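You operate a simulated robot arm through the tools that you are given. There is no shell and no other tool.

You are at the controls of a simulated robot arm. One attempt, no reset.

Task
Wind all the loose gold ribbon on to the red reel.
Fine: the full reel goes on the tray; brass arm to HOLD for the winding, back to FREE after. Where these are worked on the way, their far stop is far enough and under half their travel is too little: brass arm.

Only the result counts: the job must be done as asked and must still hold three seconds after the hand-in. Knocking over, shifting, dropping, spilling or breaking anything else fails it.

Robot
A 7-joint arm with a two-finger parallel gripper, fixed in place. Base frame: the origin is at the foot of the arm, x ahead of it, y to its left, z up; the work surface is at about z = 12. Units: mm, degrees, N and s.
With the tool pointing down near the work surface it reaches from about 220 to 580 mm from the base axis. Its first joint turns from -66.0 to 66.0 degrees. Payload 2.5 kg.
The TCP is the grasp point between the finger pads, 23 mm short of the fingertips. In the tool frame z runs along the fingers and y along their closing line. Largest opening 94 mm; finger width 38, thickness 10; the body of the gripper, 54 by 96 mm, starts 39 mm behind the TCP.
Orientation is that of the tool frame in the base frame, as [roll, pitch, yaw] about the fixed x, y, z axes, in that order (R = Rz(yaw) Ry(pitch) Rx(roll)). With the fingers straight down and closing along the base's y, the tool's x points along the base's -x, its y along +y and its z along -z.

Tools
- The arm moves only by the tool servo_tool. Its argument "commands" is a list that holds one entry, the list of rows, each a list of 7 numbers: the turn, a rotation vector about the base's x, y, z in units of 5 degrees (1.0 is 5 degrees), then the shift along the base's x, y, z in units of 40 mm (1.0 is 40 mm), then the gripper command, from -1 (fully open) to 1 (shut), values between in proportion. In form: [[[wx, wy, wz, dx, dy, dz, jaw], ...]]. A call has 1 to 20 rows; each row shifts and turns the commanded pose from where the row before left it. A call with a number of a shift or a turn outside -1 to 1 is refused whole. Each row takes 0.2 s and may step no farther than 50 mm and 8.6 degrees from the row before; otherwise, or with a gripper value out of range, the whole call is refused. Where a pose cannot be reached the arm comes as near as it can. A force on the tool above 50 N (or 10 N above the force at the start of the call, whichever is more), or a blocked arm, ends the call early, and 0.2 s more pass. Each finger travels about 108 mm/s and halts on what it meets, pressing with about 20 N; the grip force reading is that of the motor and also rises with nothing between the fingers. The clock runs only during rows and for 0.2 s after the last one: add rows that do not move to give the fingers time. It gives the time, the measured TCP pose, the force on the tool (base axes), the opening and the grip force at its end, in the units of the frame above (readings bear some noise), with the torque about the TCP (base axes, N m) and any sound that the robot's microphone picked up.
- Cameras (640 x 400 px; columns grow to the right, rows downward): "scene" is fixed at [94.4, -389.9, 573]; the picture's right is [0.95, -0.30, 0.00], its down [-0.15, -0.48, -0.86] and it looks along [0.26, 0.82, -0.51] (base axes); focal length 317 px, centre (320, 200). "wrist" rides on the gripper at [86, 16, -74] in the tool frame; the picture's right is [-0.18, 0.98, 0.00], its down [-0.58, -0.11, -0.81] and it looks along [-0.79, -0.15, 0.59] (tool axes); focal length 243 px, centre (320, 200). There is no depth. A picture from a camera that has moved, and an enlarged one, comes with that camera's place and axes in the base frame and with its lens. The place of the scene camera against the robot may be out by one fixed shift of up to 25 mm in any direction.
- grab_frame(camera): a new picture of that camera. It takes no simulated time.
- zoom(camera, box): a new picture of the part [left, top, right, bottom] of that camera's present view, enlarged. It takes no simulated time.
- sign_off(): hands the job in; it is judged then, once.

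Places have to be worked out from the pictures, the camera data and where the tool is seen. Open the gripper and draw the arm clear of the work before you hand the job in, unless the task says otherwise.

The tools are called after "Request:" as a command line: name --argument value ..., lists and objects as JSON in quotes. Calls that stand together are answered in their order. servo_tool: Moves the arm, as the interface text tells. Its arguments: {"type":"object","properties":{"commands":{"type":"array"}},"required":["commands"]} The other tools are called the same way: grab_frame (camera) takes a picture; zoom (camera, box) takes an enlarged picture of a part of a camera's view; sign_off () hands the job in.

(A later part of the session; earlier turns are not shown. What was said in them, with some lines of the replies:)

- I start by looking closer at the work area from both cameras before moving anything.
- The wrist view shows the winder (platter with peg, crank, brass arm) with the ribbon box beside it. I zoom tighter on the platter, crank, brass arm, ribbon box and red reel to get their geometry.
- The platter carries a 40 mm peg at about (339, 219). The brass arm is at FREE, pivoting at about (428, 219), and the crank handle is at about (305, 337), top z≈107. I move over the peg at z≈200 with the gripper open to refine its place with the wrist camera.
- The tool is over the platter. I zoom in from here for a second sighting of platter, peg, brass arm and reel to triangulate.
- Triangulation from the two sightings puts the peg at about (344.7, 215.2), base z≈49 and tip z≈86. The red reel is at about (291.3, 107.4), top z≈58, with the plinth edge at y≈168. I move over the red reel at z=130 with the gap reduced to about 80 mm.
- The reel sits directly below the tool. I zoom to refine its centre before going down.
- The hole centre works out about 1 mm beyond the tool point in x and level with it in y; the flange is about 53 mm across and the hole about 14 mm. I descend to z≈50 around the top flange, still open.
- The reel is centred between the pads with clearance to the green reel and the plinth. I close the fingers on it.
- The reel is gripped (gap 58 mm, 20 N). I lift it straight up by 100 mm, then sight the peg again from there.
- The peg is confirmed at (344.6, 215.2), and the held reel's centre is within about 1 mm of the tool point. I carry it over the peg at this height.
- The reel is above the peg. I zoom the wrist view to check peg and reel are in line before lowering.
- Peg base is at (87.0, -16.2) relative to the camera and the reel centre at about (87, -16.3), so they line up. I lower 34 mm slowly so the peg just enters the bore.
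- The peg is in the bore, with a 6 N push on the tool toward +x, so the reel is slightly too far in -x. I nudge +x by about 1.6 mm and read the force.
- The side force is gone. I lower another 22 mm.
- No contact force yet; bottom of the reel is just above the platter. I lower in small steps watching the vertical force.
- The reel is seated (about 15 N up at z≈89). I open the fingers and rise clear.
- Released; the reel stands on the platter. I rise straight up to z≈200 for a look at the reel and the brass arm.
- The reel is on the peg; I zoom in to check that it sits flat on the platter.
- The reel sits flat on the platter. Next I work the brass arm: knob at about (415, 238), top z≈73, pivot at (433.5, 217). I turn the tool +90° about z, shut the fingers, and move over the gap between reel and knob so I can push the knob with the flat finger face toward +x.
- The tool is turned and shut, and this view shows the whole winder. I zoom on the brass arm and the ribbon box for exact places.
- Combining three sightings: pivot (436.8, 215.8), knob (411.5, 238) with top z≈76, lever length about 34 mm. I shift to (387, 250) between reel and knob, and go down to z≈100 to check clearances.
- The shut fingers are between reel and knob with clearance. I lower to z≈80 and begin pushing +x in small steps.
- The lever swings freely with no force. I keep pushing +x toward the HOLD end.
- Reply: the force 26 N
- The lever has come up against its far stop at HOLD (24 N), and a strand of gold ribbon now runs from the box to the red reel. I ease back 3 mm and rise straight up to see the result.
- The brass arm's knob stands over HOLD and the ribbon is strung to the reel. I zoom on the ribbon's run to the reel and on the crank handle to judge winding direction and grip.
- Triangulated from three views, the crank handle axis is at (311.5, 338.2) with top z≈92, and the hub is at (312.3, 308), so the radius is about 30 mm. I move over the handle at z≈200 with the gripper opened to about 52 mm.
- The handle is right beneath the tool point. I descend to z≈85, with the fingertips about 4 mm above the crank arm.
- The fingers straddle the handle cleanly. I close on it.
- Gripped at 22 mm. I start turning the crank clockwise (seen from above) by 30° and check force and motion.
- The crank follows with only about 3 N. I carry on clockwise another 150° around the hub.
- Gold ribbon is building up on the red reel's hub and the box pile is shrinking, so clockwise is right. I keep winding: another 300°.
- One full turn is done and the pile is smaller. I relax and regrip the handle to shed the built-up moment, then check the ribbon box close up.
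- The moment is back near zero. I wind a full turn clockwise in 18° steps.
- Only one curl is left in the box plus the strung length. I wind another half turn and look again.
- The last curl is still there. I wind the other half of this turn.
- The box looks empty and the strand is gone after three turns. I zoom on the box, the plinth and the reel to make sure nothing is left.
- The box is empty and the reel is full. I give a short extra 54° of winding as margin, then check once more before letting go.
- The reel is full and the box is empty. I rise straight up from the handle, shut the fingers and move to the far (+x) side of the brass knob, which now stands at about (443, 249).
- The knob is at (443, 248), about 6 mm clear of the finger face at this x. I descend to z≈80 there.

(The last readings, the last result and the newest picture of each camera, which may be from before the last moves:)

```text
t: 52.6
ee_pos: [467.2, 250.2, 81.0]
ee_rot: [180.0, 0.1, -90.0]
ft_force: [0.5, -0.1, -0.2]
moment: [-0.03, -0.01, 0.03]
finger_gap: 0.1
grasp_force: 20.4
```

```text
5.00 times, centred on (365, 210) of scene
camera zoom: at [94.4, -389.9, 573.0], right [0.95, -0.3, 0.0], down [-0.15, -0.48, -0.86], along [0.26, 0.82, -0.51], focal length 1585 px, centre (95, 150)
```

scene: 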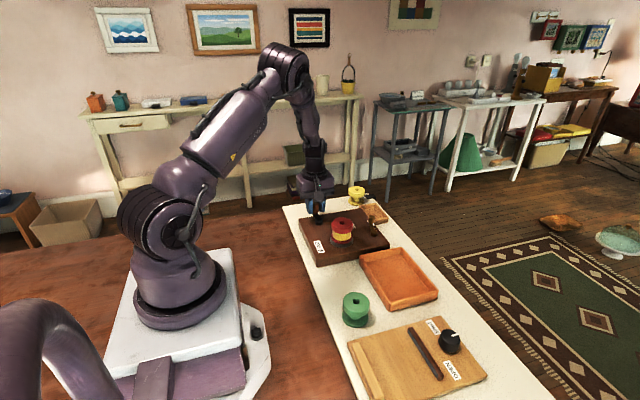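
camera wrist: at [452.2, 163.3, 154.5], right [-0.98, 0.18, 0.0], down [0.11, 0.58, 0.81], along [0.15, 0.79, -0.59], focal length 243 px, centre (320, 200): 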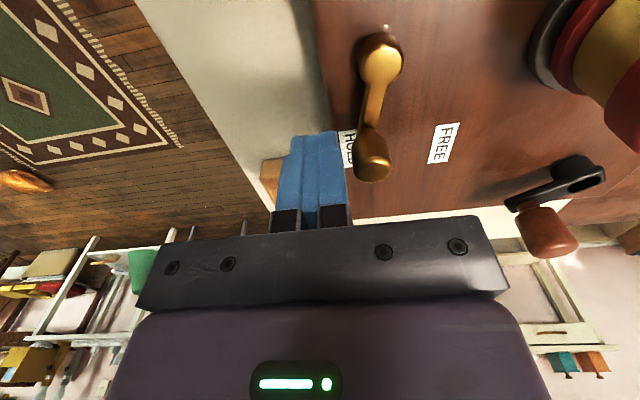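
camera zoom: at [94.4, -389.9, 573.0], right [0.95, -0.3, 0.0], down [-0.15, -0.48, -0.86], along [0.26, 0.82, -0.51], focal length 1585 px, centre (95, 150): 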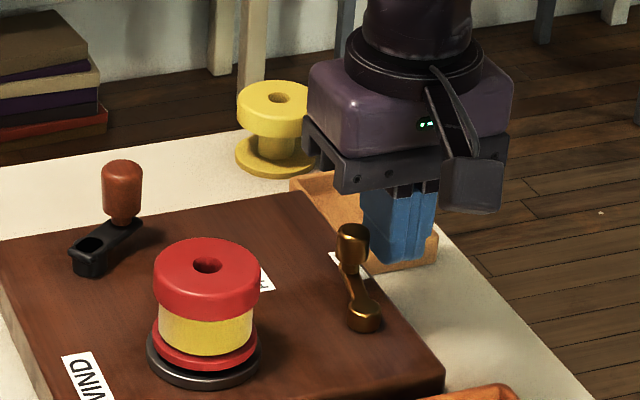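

The finger column is on the +x side of the knob. I push it back along its arc (−x, then also −y) most of the way to FREE.

Request:
servo_tool --commands '[[[0, 0, 0, -0.08, 0, 0, 1], [0, 0, 0, -0.08, 0, 0, 1], [0, 0, 0, -0.0775, 0, 0, 1], [0, 0, 0, -0.0775, 0, 0, 1], [0, 0, 0, -0.0738, -0.006, 0, 1], [0, 0, 0, -0.0738, -0.006, 0, 1], [0, 0, 0, -0.07, -0.019, 0, 1], [0, 0, 0, -0.07, -0.019, 0, 1], [0, 0, 0, -0.066, -0.031, 0, 1], [0, 0, 0, -0.066, -0.031, 0, 1], [0, 0, 0, -0.06, -0.0425, 0, 1], [0, 0, 0, -0.06, -0.0425, 0, 1], [0, 0, 0, 0, 0, 0, 1]]]'

Request:
grab_frame --camera "wrist"

Request:
zoom --camera "scene" --box '[310, 170, 420, 250]'

```text
t: 55.4
ee_pos: [434.1, 241.1, 80.2]
ee_rot: [180.0, 0.1, -90.1]
ft_force: [-0.3, 0.4, 0.1]
moment: [0.03, -0.03, -0.01]
finger_gap: 0.1
grasp_force: 19.8
```

```text
taken
camera wrist: at [417.6, 154.7, 154.3], right [-0.98, 0.18, 0.0], down [0.11, 0.58, 0.81], along [0.15, 0.79, -0.59], focal length 243 px, centre (320, 200)
```

wrist: 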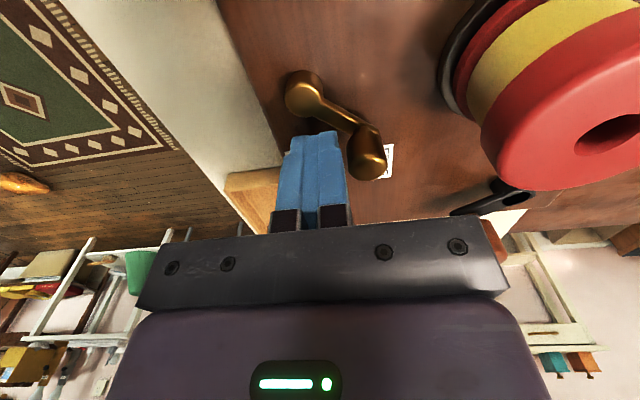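

```text
5.00 times, centred on (365, 210) of scene
camera zoom: at [94.4, -389.9, 573.0], right [0.95, -0.3, 0.0], down [-0.15, -0.48, -0.86], along [0.26, 0.82, -0.51], focal length 1585 px, centre (95, 150)
```

zoom: 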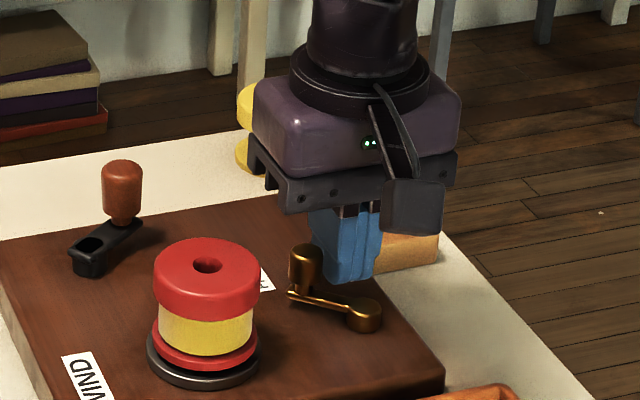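

The lever is almost back at FREE. I push the remaining few millimetres slowly until it meets its stop.

Request:
servo_tool --commands '[[[0, 0, 0, -0.0275, -0.0275, 0, 1], [0, 0, 0, -0.0275, -0.0275, 0, 1], [0, 0, 0, -0.0275, -0.0275, 0, 1], [0, 0, 0, 0, 0, 0, 1]]]'

```text
t: 56.4
ee_pos: [430.9, 238.6, 82.1]
ee_rot: [-179.7, 0.2, -90.0]
ft_force: [16.7, 7.7, -2.1]
moment: [0.01, -0.07, -0.09]
finger_gap: 0.2
grasp_force: 20.5
```

It is against the FREE stop (17 N). I ease off and rise straight up.

Request:
servo_tool --commands '[[[0, 0, 0, 0.08, 0.02, 0, 1], [0, 0, 0, 0.02, 0, 0.1, 1], [0, 0, 0, 0, 0, 0.4, 1], [0, 0, 0, 0, 0, 0.7, 1], [0, 0, 0, 0, 0, 0.8, 1], [0, 0, 0, 0, 0, 0.7, 1], [0, 0, 0, 0, 0, 0.3, 1], [0, 0, 0, 0, 0, 0, 1]]]'

Request:
grab_frame --camera "wrist"

Request:
zoom --camera "scene" --box '[310, 170, 420, 250]'

Request:
zoom --camera "wrist" --box '[240, 0, 400, 100]'

```text
t: 58.2
ee_pos: [433.9, 239.4, 200.0]
ee_rot: [-179.8, 0.0, -89.9]
ft_force: [-0.3, 0.2, -0.8]
moment: [-0.01, -0.01, -0.01]
finger_gap: 0.1
grasp_force: 20.3
```

```text
taken
camera wrist: at [418.3, 152.8, 274.5], right [-0.98, 0.18, 0.0], down [0.11, 0.58, 0.81], along [0.15, 0.79, -0.59], focal length 243 px, centre (320, 200)
```

wrist: 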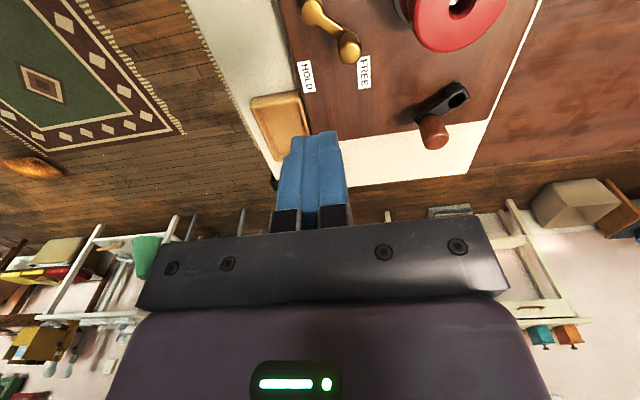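

```text
5.00 times, centred on (365, 210) of scene
camera zoom: at [94.4, -389.9, 573.0], right [0.95, -0.3, 0.0], down [-0.15, -0.48, -0.86], along [0.26, 0.82, -0.51], focal length 1585 px, centre (95, 150)
```

zoom: 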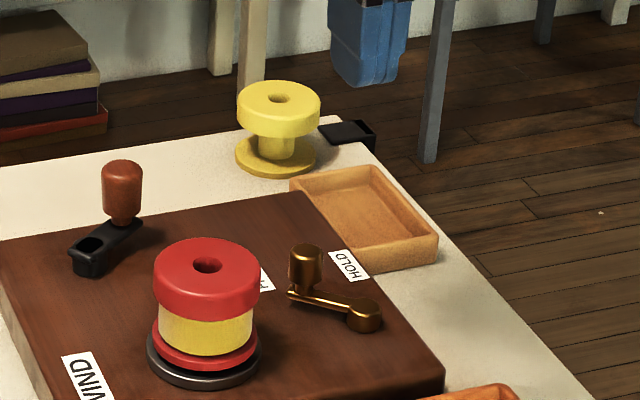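

```text
4.00 times, centred on (320, 50) of wrist
camera zoom: at [418.3, 152.8, 274.5], right [-0.98, 0.18, 0.0], down [0.11, 0.58, 0.81], along [0.15, 0.79, -0.59], focal length 970 px, centre (320, 800)
```

zoom: 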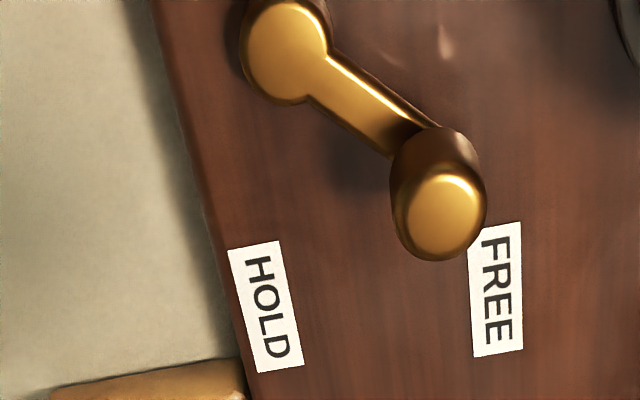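

The brass arm is back at FREE, with its knob at its starting place (411, 238). I turn the tool back −90° while moving over the full reel at z≈200 with the gripper open to 80 mm.

Request:
servo_tool --commands '[[[0, 0, -1, -0.124, -0.033, 0, 1], [0, 0, -1, -0.124, -0.033, 0, 1], [0, 0, -1, -0.124, -0.033, 0, 1], [0, 0, -1, -0.124, -0.033, 0, 1], [0, 0, -1, -0.124, -0.033, 0, 1], [0, 0, -1, -0.124, -0.033, 0, 1], [0, 0, -1, -0.124, -0.033, 0, 1], [0, 0, -1, -0.124, -0.033, 0, 1], [0, 0, -1, -0.124, -0.033, 0, 1], [0, 0, -1, -0.124, -0.033, 0, 1], [0, 0, -1, -0.124, -0.033, 0, 1], [0, 0, -1, -0.124, -0.033, 0, 0.5], [0, 0, -1, -0.124, -0.033, 0, 0], [0, 0, -1, -0.124, -0.033, 0, -0.4], [0, 0, -1, -0.124, -0.033, 0, -0.7], [0, 0, -1, -0.124, -0.033, 0, -0.7], [0, 0, -1, -0.124, -0.033, 0, -0.7], [0, 0, -1, -0.124, -0.033, 0, -0.7], [0, 0, 0, 0, 0, 0, -0.7], [0, 0, 0, 0, 0, 0, -0.7]]]'

Request:
grab_frame --camera "wrist"

Request:
zoom --camera "wrist" --box '[240, 0, 400, 120]'

Request:
zoom --camera "wrist" --box '[90, 40, 310, 190]'

Request:
zoom --camera "scene" --box '[340, 220, 460, 330]'

```text
t: 62.4
ee_pos: [343.3, 214.9, 200.9]
ee_rot: [-179.9, 0.0, 179.9]
ft_force: [-0.1, 0.6, 0.4]
moment: [0.03, 0.0, -0.01]
finger_gap: 79.9
grasp_force: 0.1
```

```text
taken
camera wrist: at [258.1, 232.0, 274.4], right [0.19, 0.98, 0.0], down [0.58, -0.11, 0.81], along [0.79, -0.15, -0.59], focal length 243 px, centre (320, 200)
```

wrist: 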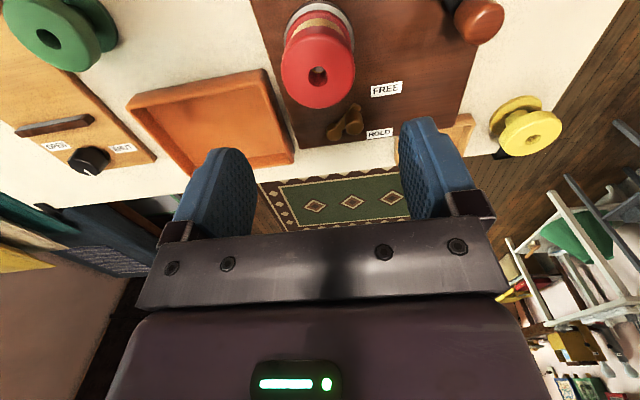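

```text
3.33 times, centred on (320, 60) of wrist
camera zoom: at [258.1, 232.0, 274.4], right [0.19, 0.98, 0.0], down [0.58, -0.11, 0.81], along [0.79, -0.15, -0.59], focal length 809 px, centre (320, 667)
```

zoom: 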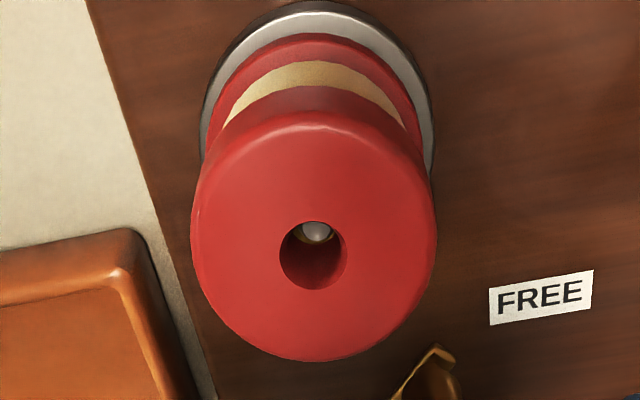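

```text
2.67 times, centred on (200, 115) of wrist
camera zoom: at [258.1, 232.0, 274.4], right [0.19, 0.98, 0.0], down [0.58, -0.11, 0.81], along [0.79, -0.15, -0.59], focal length 647 px, centre (640, 427)
```

zoom: 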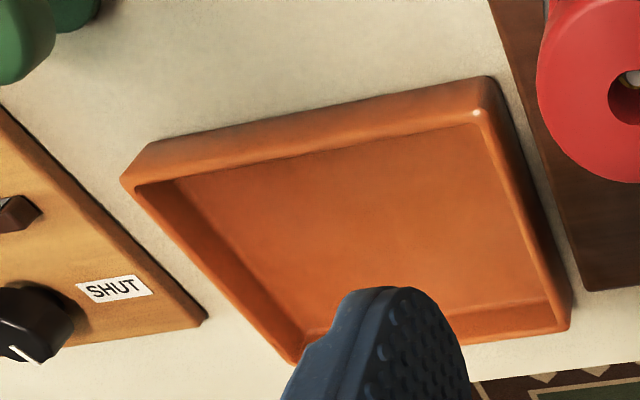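

```text
3.64 times, centred on (400, 275) of scene
camera zoom: at [94.4, -389.9, 573.0], right [0.95, -0.3, 0.0], down [-0.15, -0.48, -0.86], along [0.26, 0.82, -0.51], focal length 1153 px, centre (29, -73)
```

zoom: 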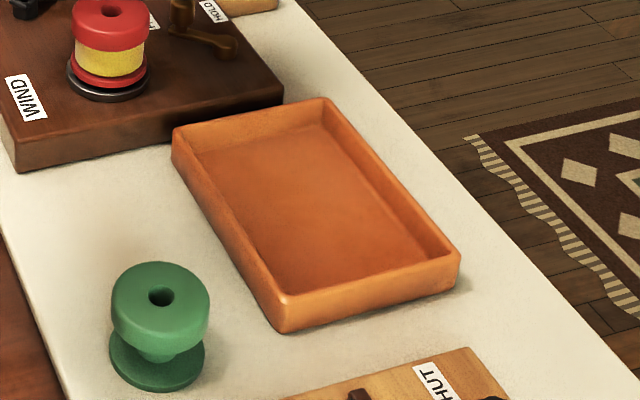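

The full reel's top is at about (347.5, 214); I shift by (+3.2, −1.8) and descend to z≈89 around its top flange, open.

Request:
servo_tool --commands '[[[0, 0, 0, 0.08, -0.045, 0, -0.7], [0, 0, 0, 0, 0, -0.4, -0.7], [0, 0, 0, 0, 0, -0.7, -0.7], [0, 0, 0, 0, 0, -0.7, -0.7], [0, 0, 0, 0, 0, -0.6, -0.7], [0, 0, 0, 0, 0, -0.375, -0.7], [0, 0, 0, 0, 0, 0, -0.7], [0, 0, 0, 0, 0, 0, -0.7]]]'

Request:
grab_frame --camera "wrist"

Request:
zoom --camera "scene" --box '[310, 190, 380, 250]'

```text
t: 64.2
ee_pos: [346.7, 214.0, 89.9]
ee_rot: [-180.0, 0.0, -179.9]
ft_force: [0.4, -0.3, -0.2]
moment: [-0.03, -0.01, 0.04]
finger_gap: 80.0
grasp_force: 0.0
```

```text
taken
camera wrist: at [261.9, 229.9, 163.1], right [0.18, 0.98, 0.0], down [0.58, -0.11, 0.81], along [0.79, -0.15, -0.59], focal length 243 px, centre (320, 200)
```

wrist: 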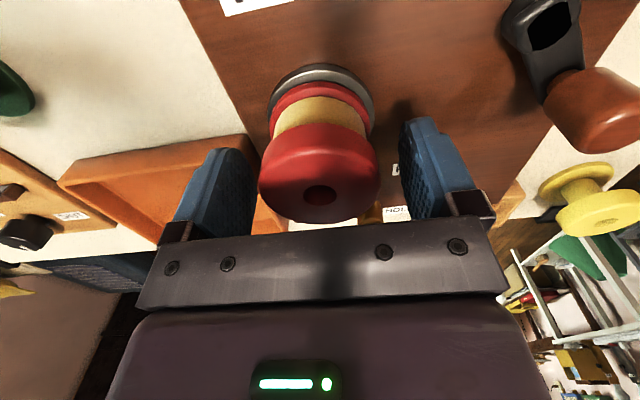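

```text
6.67 times, centred on (345, 220) of scene
camera zoom: at [94.4, -389.9, 573.0], right [0.95, -0.3, 0.0], down [-0.15, -0.48, -0.86], along [0.26, 0.82, -0.51], focal length 2113 px, centre (153, 67)
```

zoom: 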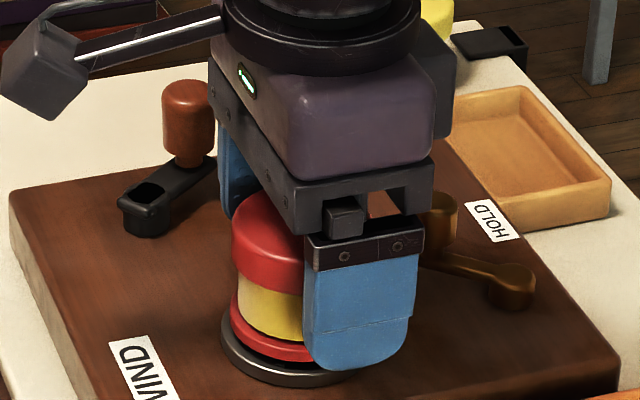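

The reel is centred between the pads. I close on it and lift straight up off the peg.

Request:
servo_tool --commands '[[[0, 0, 0, 0, 0, 0, 0.2], [0, 0, 0, 0, 0, 0, 1], [0, 0, 0, 0, 0, 0, 1], [0, 0, 0, 0, 0, 0, 1], [0, 0, 0, 0, 0, 0.15, 1], [0, 0, 0, 0, 0, 0.25, 1], [0, 0, 0, 0, 0, 0.35, 1], [0, 0, 0, 0, 0, 0.5, 1], [0, 0, 0, 0, 0, 0.5, 1], [0, 0, 0, 0, 0, 0.5, 1], [0, 0, 0, 0, 0, 0.25, 1], [0, 0, 0, 0, 0, 0, 1]]]'

Request:
grab_frame --camera "wrist"

Request:
zoom --camera "scene" --box '[300, 170, 410, 250]'

```text
t: 66.8
ee_pos: [346.9, 214.9, 188.7]
ee_rot: [180.0, 0.0, -180.0]
ft_force: [0.1, -0.3, -0.5]
moment: [0.02, 0.01, 0.0]
finger_gap: 50.3
grasp_force: 19.6
```

```text
taken
camera wrist: at [261.0, 230.0, 263.7], right [0.18, 0.98, 0.0], down [0.58, -0.11, 0.81], along [0.79, -0.15, -0.59], focal length 243 px, centre (320, 200)
```

wrist: 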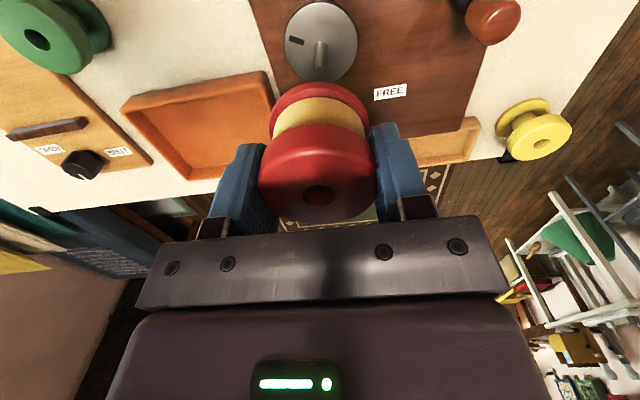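

```text
5.00 times, centred on (355, 210) of scene
camera zoom: at [94.4, -389.9, 573.0], right [0.95, -0.3, 0.0], down [-0.15, -0.48, -0.86], along [0.26, 0.82, -0.51], focal length 1585 px, centre (145, 150)
```

zoom: 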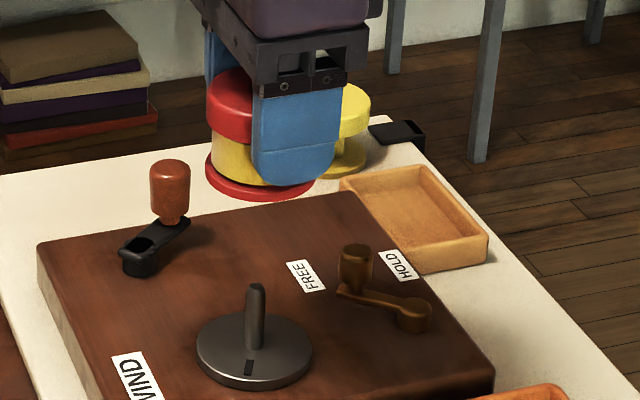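

The full reel is lifted clear and the peg is empty. I carry it over the orange tray, whose middle I judge at about (425, 78).

Request:
servo_tool --commands '[[[0, 0, 0, 0.15, -0.26, 0, 1], [0, 0, 0, 0.3, -0.52, 0, 1], [0, 0, 0, 0.35, -0.61, 0, 1], [0, 0, 0, 0.35, -0.61, 0, 1], [0, 0, 0, 0.35, -0.61, 0, 1], [0, 0, 0, 0.3, -0.53, 0, 1], [0, 0, 0, 0.15, -0.26, 0, 1], [0, 0, 0, 0, 0, 0, 1]]]'

Request:
grab_frame --camera "wrist"

Request:
grab_frame --camera "scene"

```text
t: 68.6
ee_pos: [425.4, 77.9, 190.3]
ee_rot: [-180.0, -0.1, -180.0]
ft_force: [-0.9, 0.2, -0.5]
moment: [-0.02, -0.04, 0.01]
finger_gap: 50.0
grasp_force: 20.4
```

```text
taken
camera wrist: at [339.5, 94.2, 264.1], right [0.18, 0.98, 0.0], down [0.58, -0.11, 0.81], along [0.79, -0.15, -0.59], focal length 243 px, centre (320, 200)
```

wrist: 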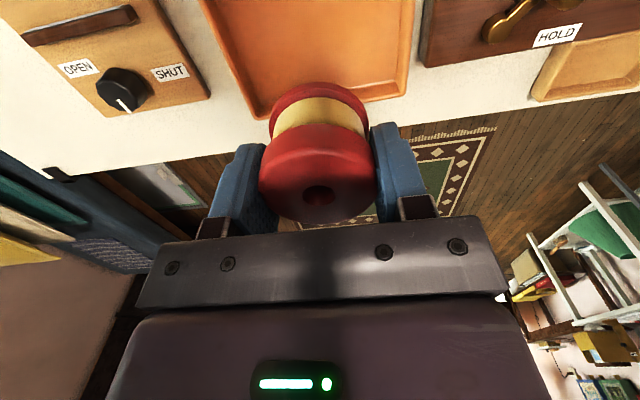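

```text
taken
```

scene: 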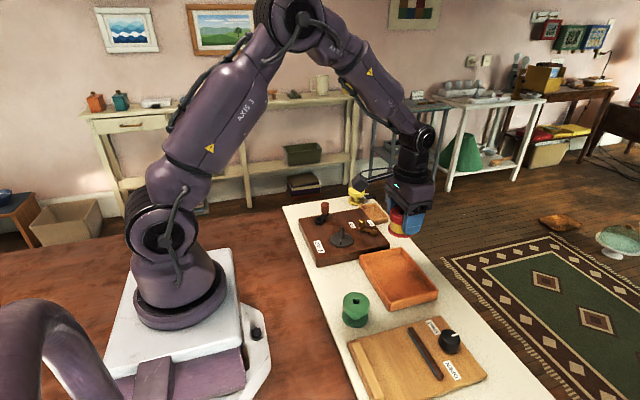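

The tray spans about x 361–488, y 0–153, so the reel is right over its middle. I lower to z≈75, leaving the reel about 20 mm above the tray floor.

Request:
servo_tool --commands '[[[0, 0, 0, 0, 0, -0.3, 1], [0, 0, 0, 0, 0, -0.55, 1], [0, 0, 0, 0, 0, -0.65, 1], [0, 0, 0, 0, 0, -0.65, 1], [0, 0, 0, 0, 0, -0.5, 1], [0, 0, 0, 0, 0, -0.225, 1], [0, 0, 0, 0, 0, 0, 1]]]'

Request:
grab_frame --camera "wrist"

Request:
zoom --camera "scene" --box '[340, 210, 460, 320]'

```text
t: 70.2
ee_pos: [425.6, 77.9, 73.6]
ee_rot: [-180.0, 0.0, -180.0]
ft_force: [-0.4, 0.0, 0.0]
moment: [0.02, 0.03, 0.01]
finger_gap: 50.4
grasp_force: 19.8
```

```text
taken
camera wrist: at [340.1, 94.3, 147.9], right [0.18, 0.98, 0.0], down [0.58, -0.11, 0.81], along [0.79, -0.15, -0.59], focal length 243 px, centre (320, 200)
```

wrist: 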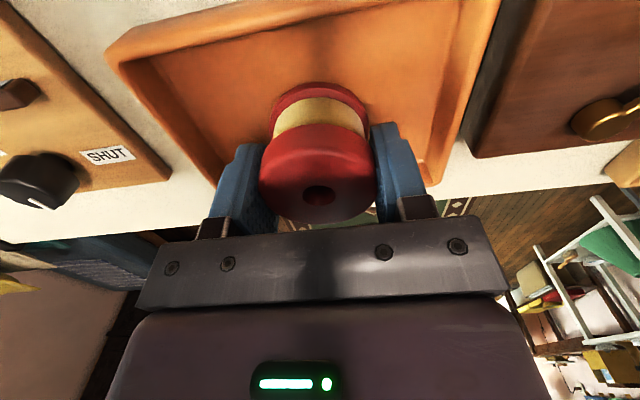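

```text
3.64 times, centred on (400, 265) of scene
camera zoom: at [94.4, -389.9, 573.0], right [0.95, -0.3, 0.0], down [-0.15, -0.48, -0.86], along [0.26, 0.82, -0.51], focal length 1153 px, centre (29, -36)
```

zoom: 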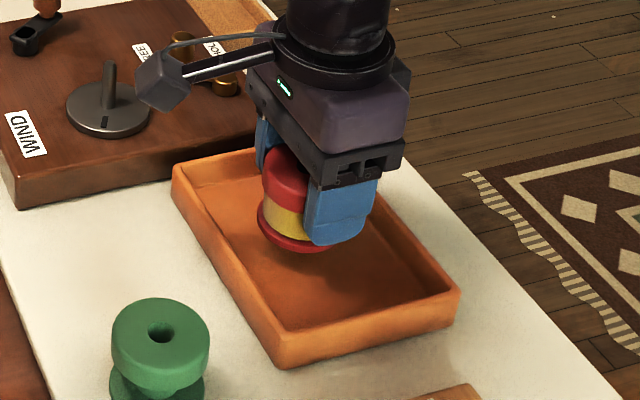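

Centred in the tray. I lower 13 mm more, then creep down to touch the floor.

Request:
servo_tool --commands '[[[0, 0, 0, 0, 0, -0.15, 1], [0, 0, 0, 0, 0, -0.15, 1], [0, 0, 0, 0, 0, -0.05, 1], [0, 0, 0, 0, 0, 0, 1]]]'

```text
t: 71.2
ee_pos: [427.2, 77.7, 59.9]
ee_rot: [180.0, 0.0, 179.9]
ft_force: [0.2, 0.1, -0.5]
moment: [-0.02, 0.0, 0.0]
finger_gap: 50.2
grasp_force: 19.9
```

No contact yet. I creep down further in small steps.

Request:
servo_tool --commands '[[[0, 0, 0, 0, 0, -0.04, 1], [0, 0, 0, 0, 0, -0.04, 1], [0, 0, 0, 0, 0, 0, 1]]]'

Request:
zoom --camera "scene" --box '[360, 225, 430, 285]'

```text
t: 72.0
ee_pos: [426.5, 78.9, 56.5]
ee_rot: [180.0, 0.0, -180.0]
ft_force: [0.9, -0.2, -0.4]
moment: [-0.01, -0.01, -0.01]
finger_gap: 50.1
grasp_force: 19.9
```

```text
6.67 times, centred on (395, 255) of scene
camera zoom: at [94.4, -389.9, 573.0], right [0.95, -0.3, 0.0], down [-0.15, -0.48, -0.86], along [0.26, 0.82, -0.51], focal length 2113 px, centre (-180, -167)
```

zoom: 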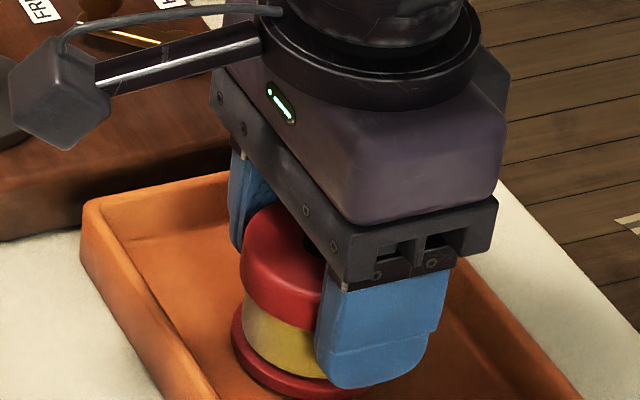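

Still no contact force, so I go down another 2–3 mm.

Request:
servo_tool --commands '[[[0, 0, 0, 0, 0, -0.03, 1], [0, 0, 0, 0, 0, -0.03, 1], [0, 0, 0, 0, 0, 0, 1]]]'

```text
t: 72.8
ee_pos: [425.0, 78.0, 55.7]
ee_rot: [180.0, 0.0, 180.0]
ft_force: [0.1, -0.3, -0.2]
moment: [-0.03, 0.0, 0.02]
finger_gap: 50.3
grasp_force: 19.9
```

No contact yet; another 2 mm.

Request:
servo_tool --commands '[[[0, 0, 0, 0, 0, -0.025, 1], [0, 0, 0, 0, 0, -0.025, 1], [0, 0, 0, 0, 0, 0, 1]]]'

```text
t: 73.6
ee_pos: [426.2, 79.1, 52.8]
ee_rot: [-180.0, 0.0, -179.8]
ft_force: [-4.0, 0.4, 14.2]
moment: [0.01, 0.07, 0.0]
finger_gap: 50.4
grasp_force: 19.8
```

The reel has touched the tray floor (14 N up). I open the fingers slowly and look.

Request:
servo_tool --commands '[[[0, 0, 0, 0, 0, 0.0125, 0.8], [0, 0, 0, 0, 0, 0, -0.2], [0, 0, 0, 0, 0, 0, -0.7], [0, 0, 0, 0, 0, 0, -0.7], [0, 0, 0, 0, 0, 0, -0.7]]]'

Request:
grab_frame --camera "wrist"

Request:
zoom --camera "scene" --box '[340, 210, 460, 320]'

```text
t: 74.8
ee_pos: [425.4, 77.4, 54.6]
ee_rot: [180.0, 0.0, 180.0]
ft_force: [0.2, -1.2, 0.0]
moment: [0.01, 0.0, 0.0]
finger_gap: 79.9
grasp_force: 0.0
```

```text
taken
camera wrist: at [339.3, 93.7, 127.5], right [0.18, 0.98, 0.0], down [0.58, -0.11, 0.81], along [0.79, -0.15, -0.59], focal length 243 px, centre (320, 200)
```

wrist: 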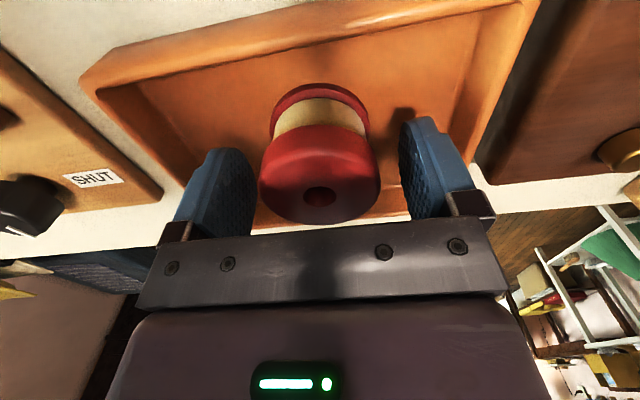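

```text
3.64 times, centred on (400, 265) of scene
camera zoom: at [94.4, -389.9, 573.0], right [0.95, -0.3, 0.0], down [-0.15, -0.48, -0.86], along [0.26, 0.82, -0.51], focal length 1153 px, centre (29, -36)
```

zoom: 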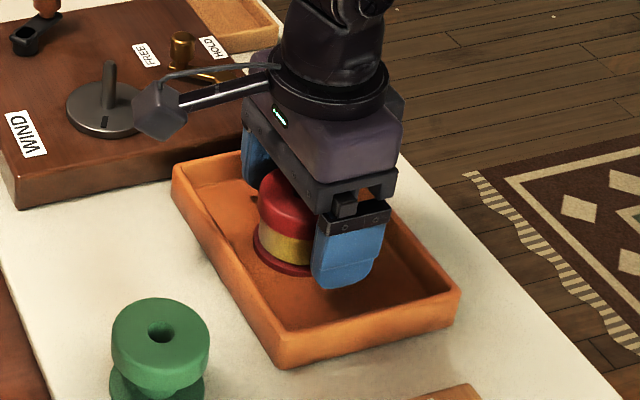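

The reel stands on the tray floor, released. I rise straight up and draw back toward the arm's starting area with the gripper open.

Request:
servo_tool --commands '[[[0, 0, 0, 0, 0, 0.2, -0.7], [0, 0, 0, 0, 0, 0.4, -0.7], [0, 0, 0, 0, 0, 0.7, -0.7], [0, 0, 0, 0, 0, 0.9, -0.7], [0, 0, 0, 0, 0, 0.9, -0.7], [0, 0, 0, 0, 0, 0.9, -0.7], [0, 0, 0, 0, 0, 0.9, -0.7], [0, 0, 0, -0.4, 0, 0.8, -0.7], [0, 0, 0, -0.8, 0.2, 0.4, -0.7], [0, 0, 0, -0.9, 0.3, 0.2, -0.7], [0, 0, 0, -0.8, 0.3, 0.2, -1], [0, 0, 0, -0.4, 0.2, 0, -1], [0, 0, 0, 0, 0, 0, -1], [0, 0, 0, 0, 0, 0, -1]]]'

Request:
grab_frame --camera "scene"

Request:
zoom --camera "scene" --box '[290, 180, 450, 330]'

Request:
grab_frame --camera "wrist"

```text
t: 77.8
ee_pos: [294.1, 118.5, 312.5]
ee_rot: [180.0, 0.1, 180.0]
ft_force: [-0.3, -0.1, -0.1]
moment: [-0.01, -0.02, -0.01]
finger_gap: 94.1
grasp_force: 0.1
```

```text
taken
```

scene: 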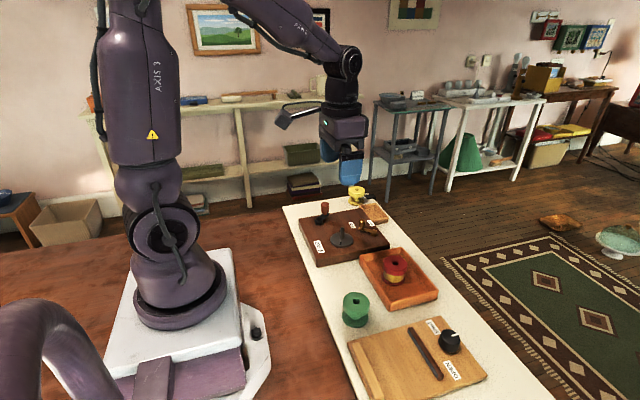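

```text
2.67 times, centred on (370, 255) of scene
camera zoom: at [94.4, -389.9, 573.0], right [0.95, -0.3, 0.0], down [-0.15, -0.48, -0.86], along [0.26, 0.82, -0.51], focal length 845 px, centre (187, 53)
```

zoom: 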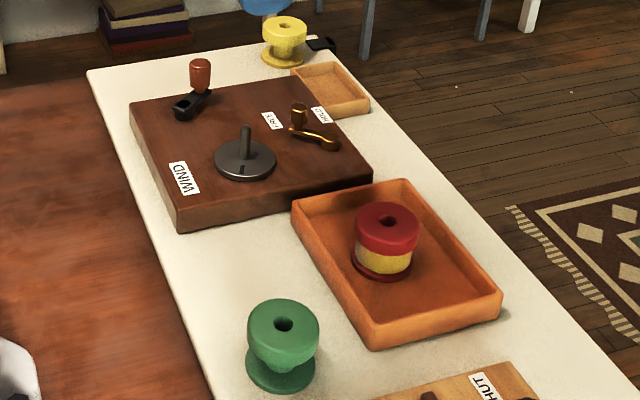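

```text
taken
camera wrist: at [207.6, 134.2, 386.9], right [0.18, 0.98, 0.0], down [0.58, -0.11, 0.81], along [0.79, -0.15, -0.59], focal length 243 px, centre (320, 200)
```

wrist: 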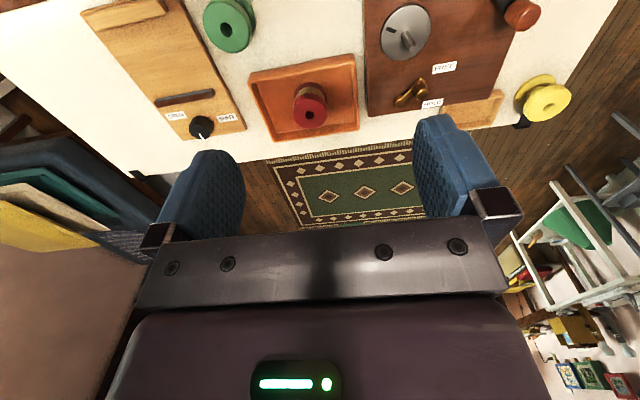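

The full reel stands upright in the tray, the ribbon box is empty, the brass arm is at FREE and nothing else has moved. A last zoom confirms this before I hand in.

Request:
zoom --camera "scene" --box '[350, 235, 450, 315]'

Request:
zoom --camera "wrist" --box '[360, 0, 580, 140]'

```text
5.00 times, centred on (400, 275) of scene
camera zoom: at [94.4, -389.9, 573.0], right [0.95, -0.3, 0.0], down [-0.15, -0.48, -0.86], along [0.26, 0.82, -0.51], focal length 1585 px, centre (-80, -175)
```

zoom: 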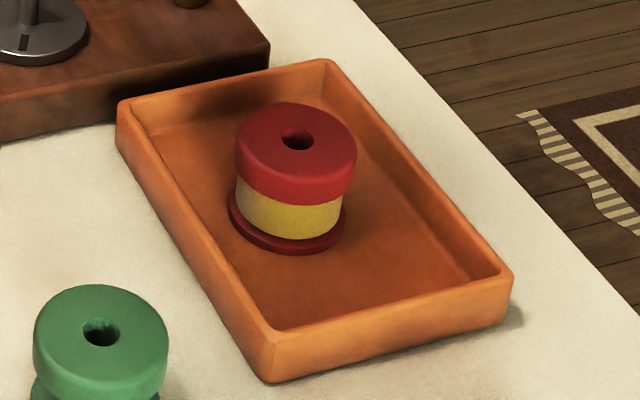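

```text
2.86 times, centred on (470, 70) of wrist
camera zoom: at [207.6, 134.2, 386.9], right [0.18, 0.98, 0.0], down [0.58, -0.11, 0.81], along [0.79, -0.15, -0.59], focal length 693 px, centre (-109, 571)
```

zoom: 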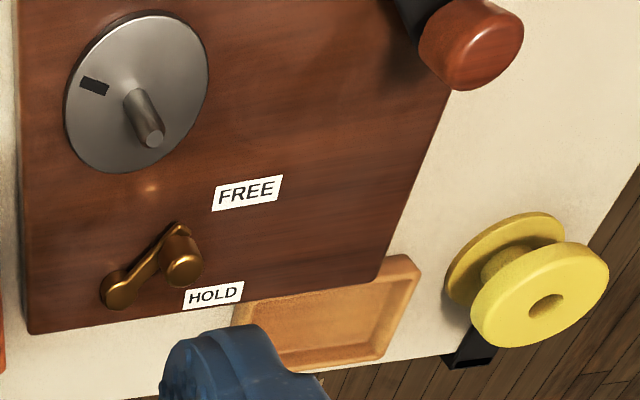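

The final views show the reel full and upright on the tray, the box empty, the brass arm at FREE, and the gripper open and clear. I hand in the job.

Request:
sign_off

```text
The job is handed in.
```

The gold ribbon is all on the red reel, and the full reel stands upright in the middle of the orange tray. The job is handed in, but I have not seen the verdict.

- **Winding:** I set the reel on the winder's peg, pushed the brass arm to its HOLD stop, and turned the crank clockwise. After three turns the ribbon box was empty and the loose strand was gone. I added about 54° as margin.
- **Brass arm:** It is back against its FREE stop, with the knob where it started.
- **Everything else:** The last pictures showed the other reels, the knob board and the ribbon box where they were. The crank handle was left slightly turned from its starting position. The gripper is open and the arm is clear of the work.

When I picked up the full reel, the grip closed to 50 mm instead of the 58 mm measured when it was empty. It held securely and was set down without slipping, and I did not find the cause.
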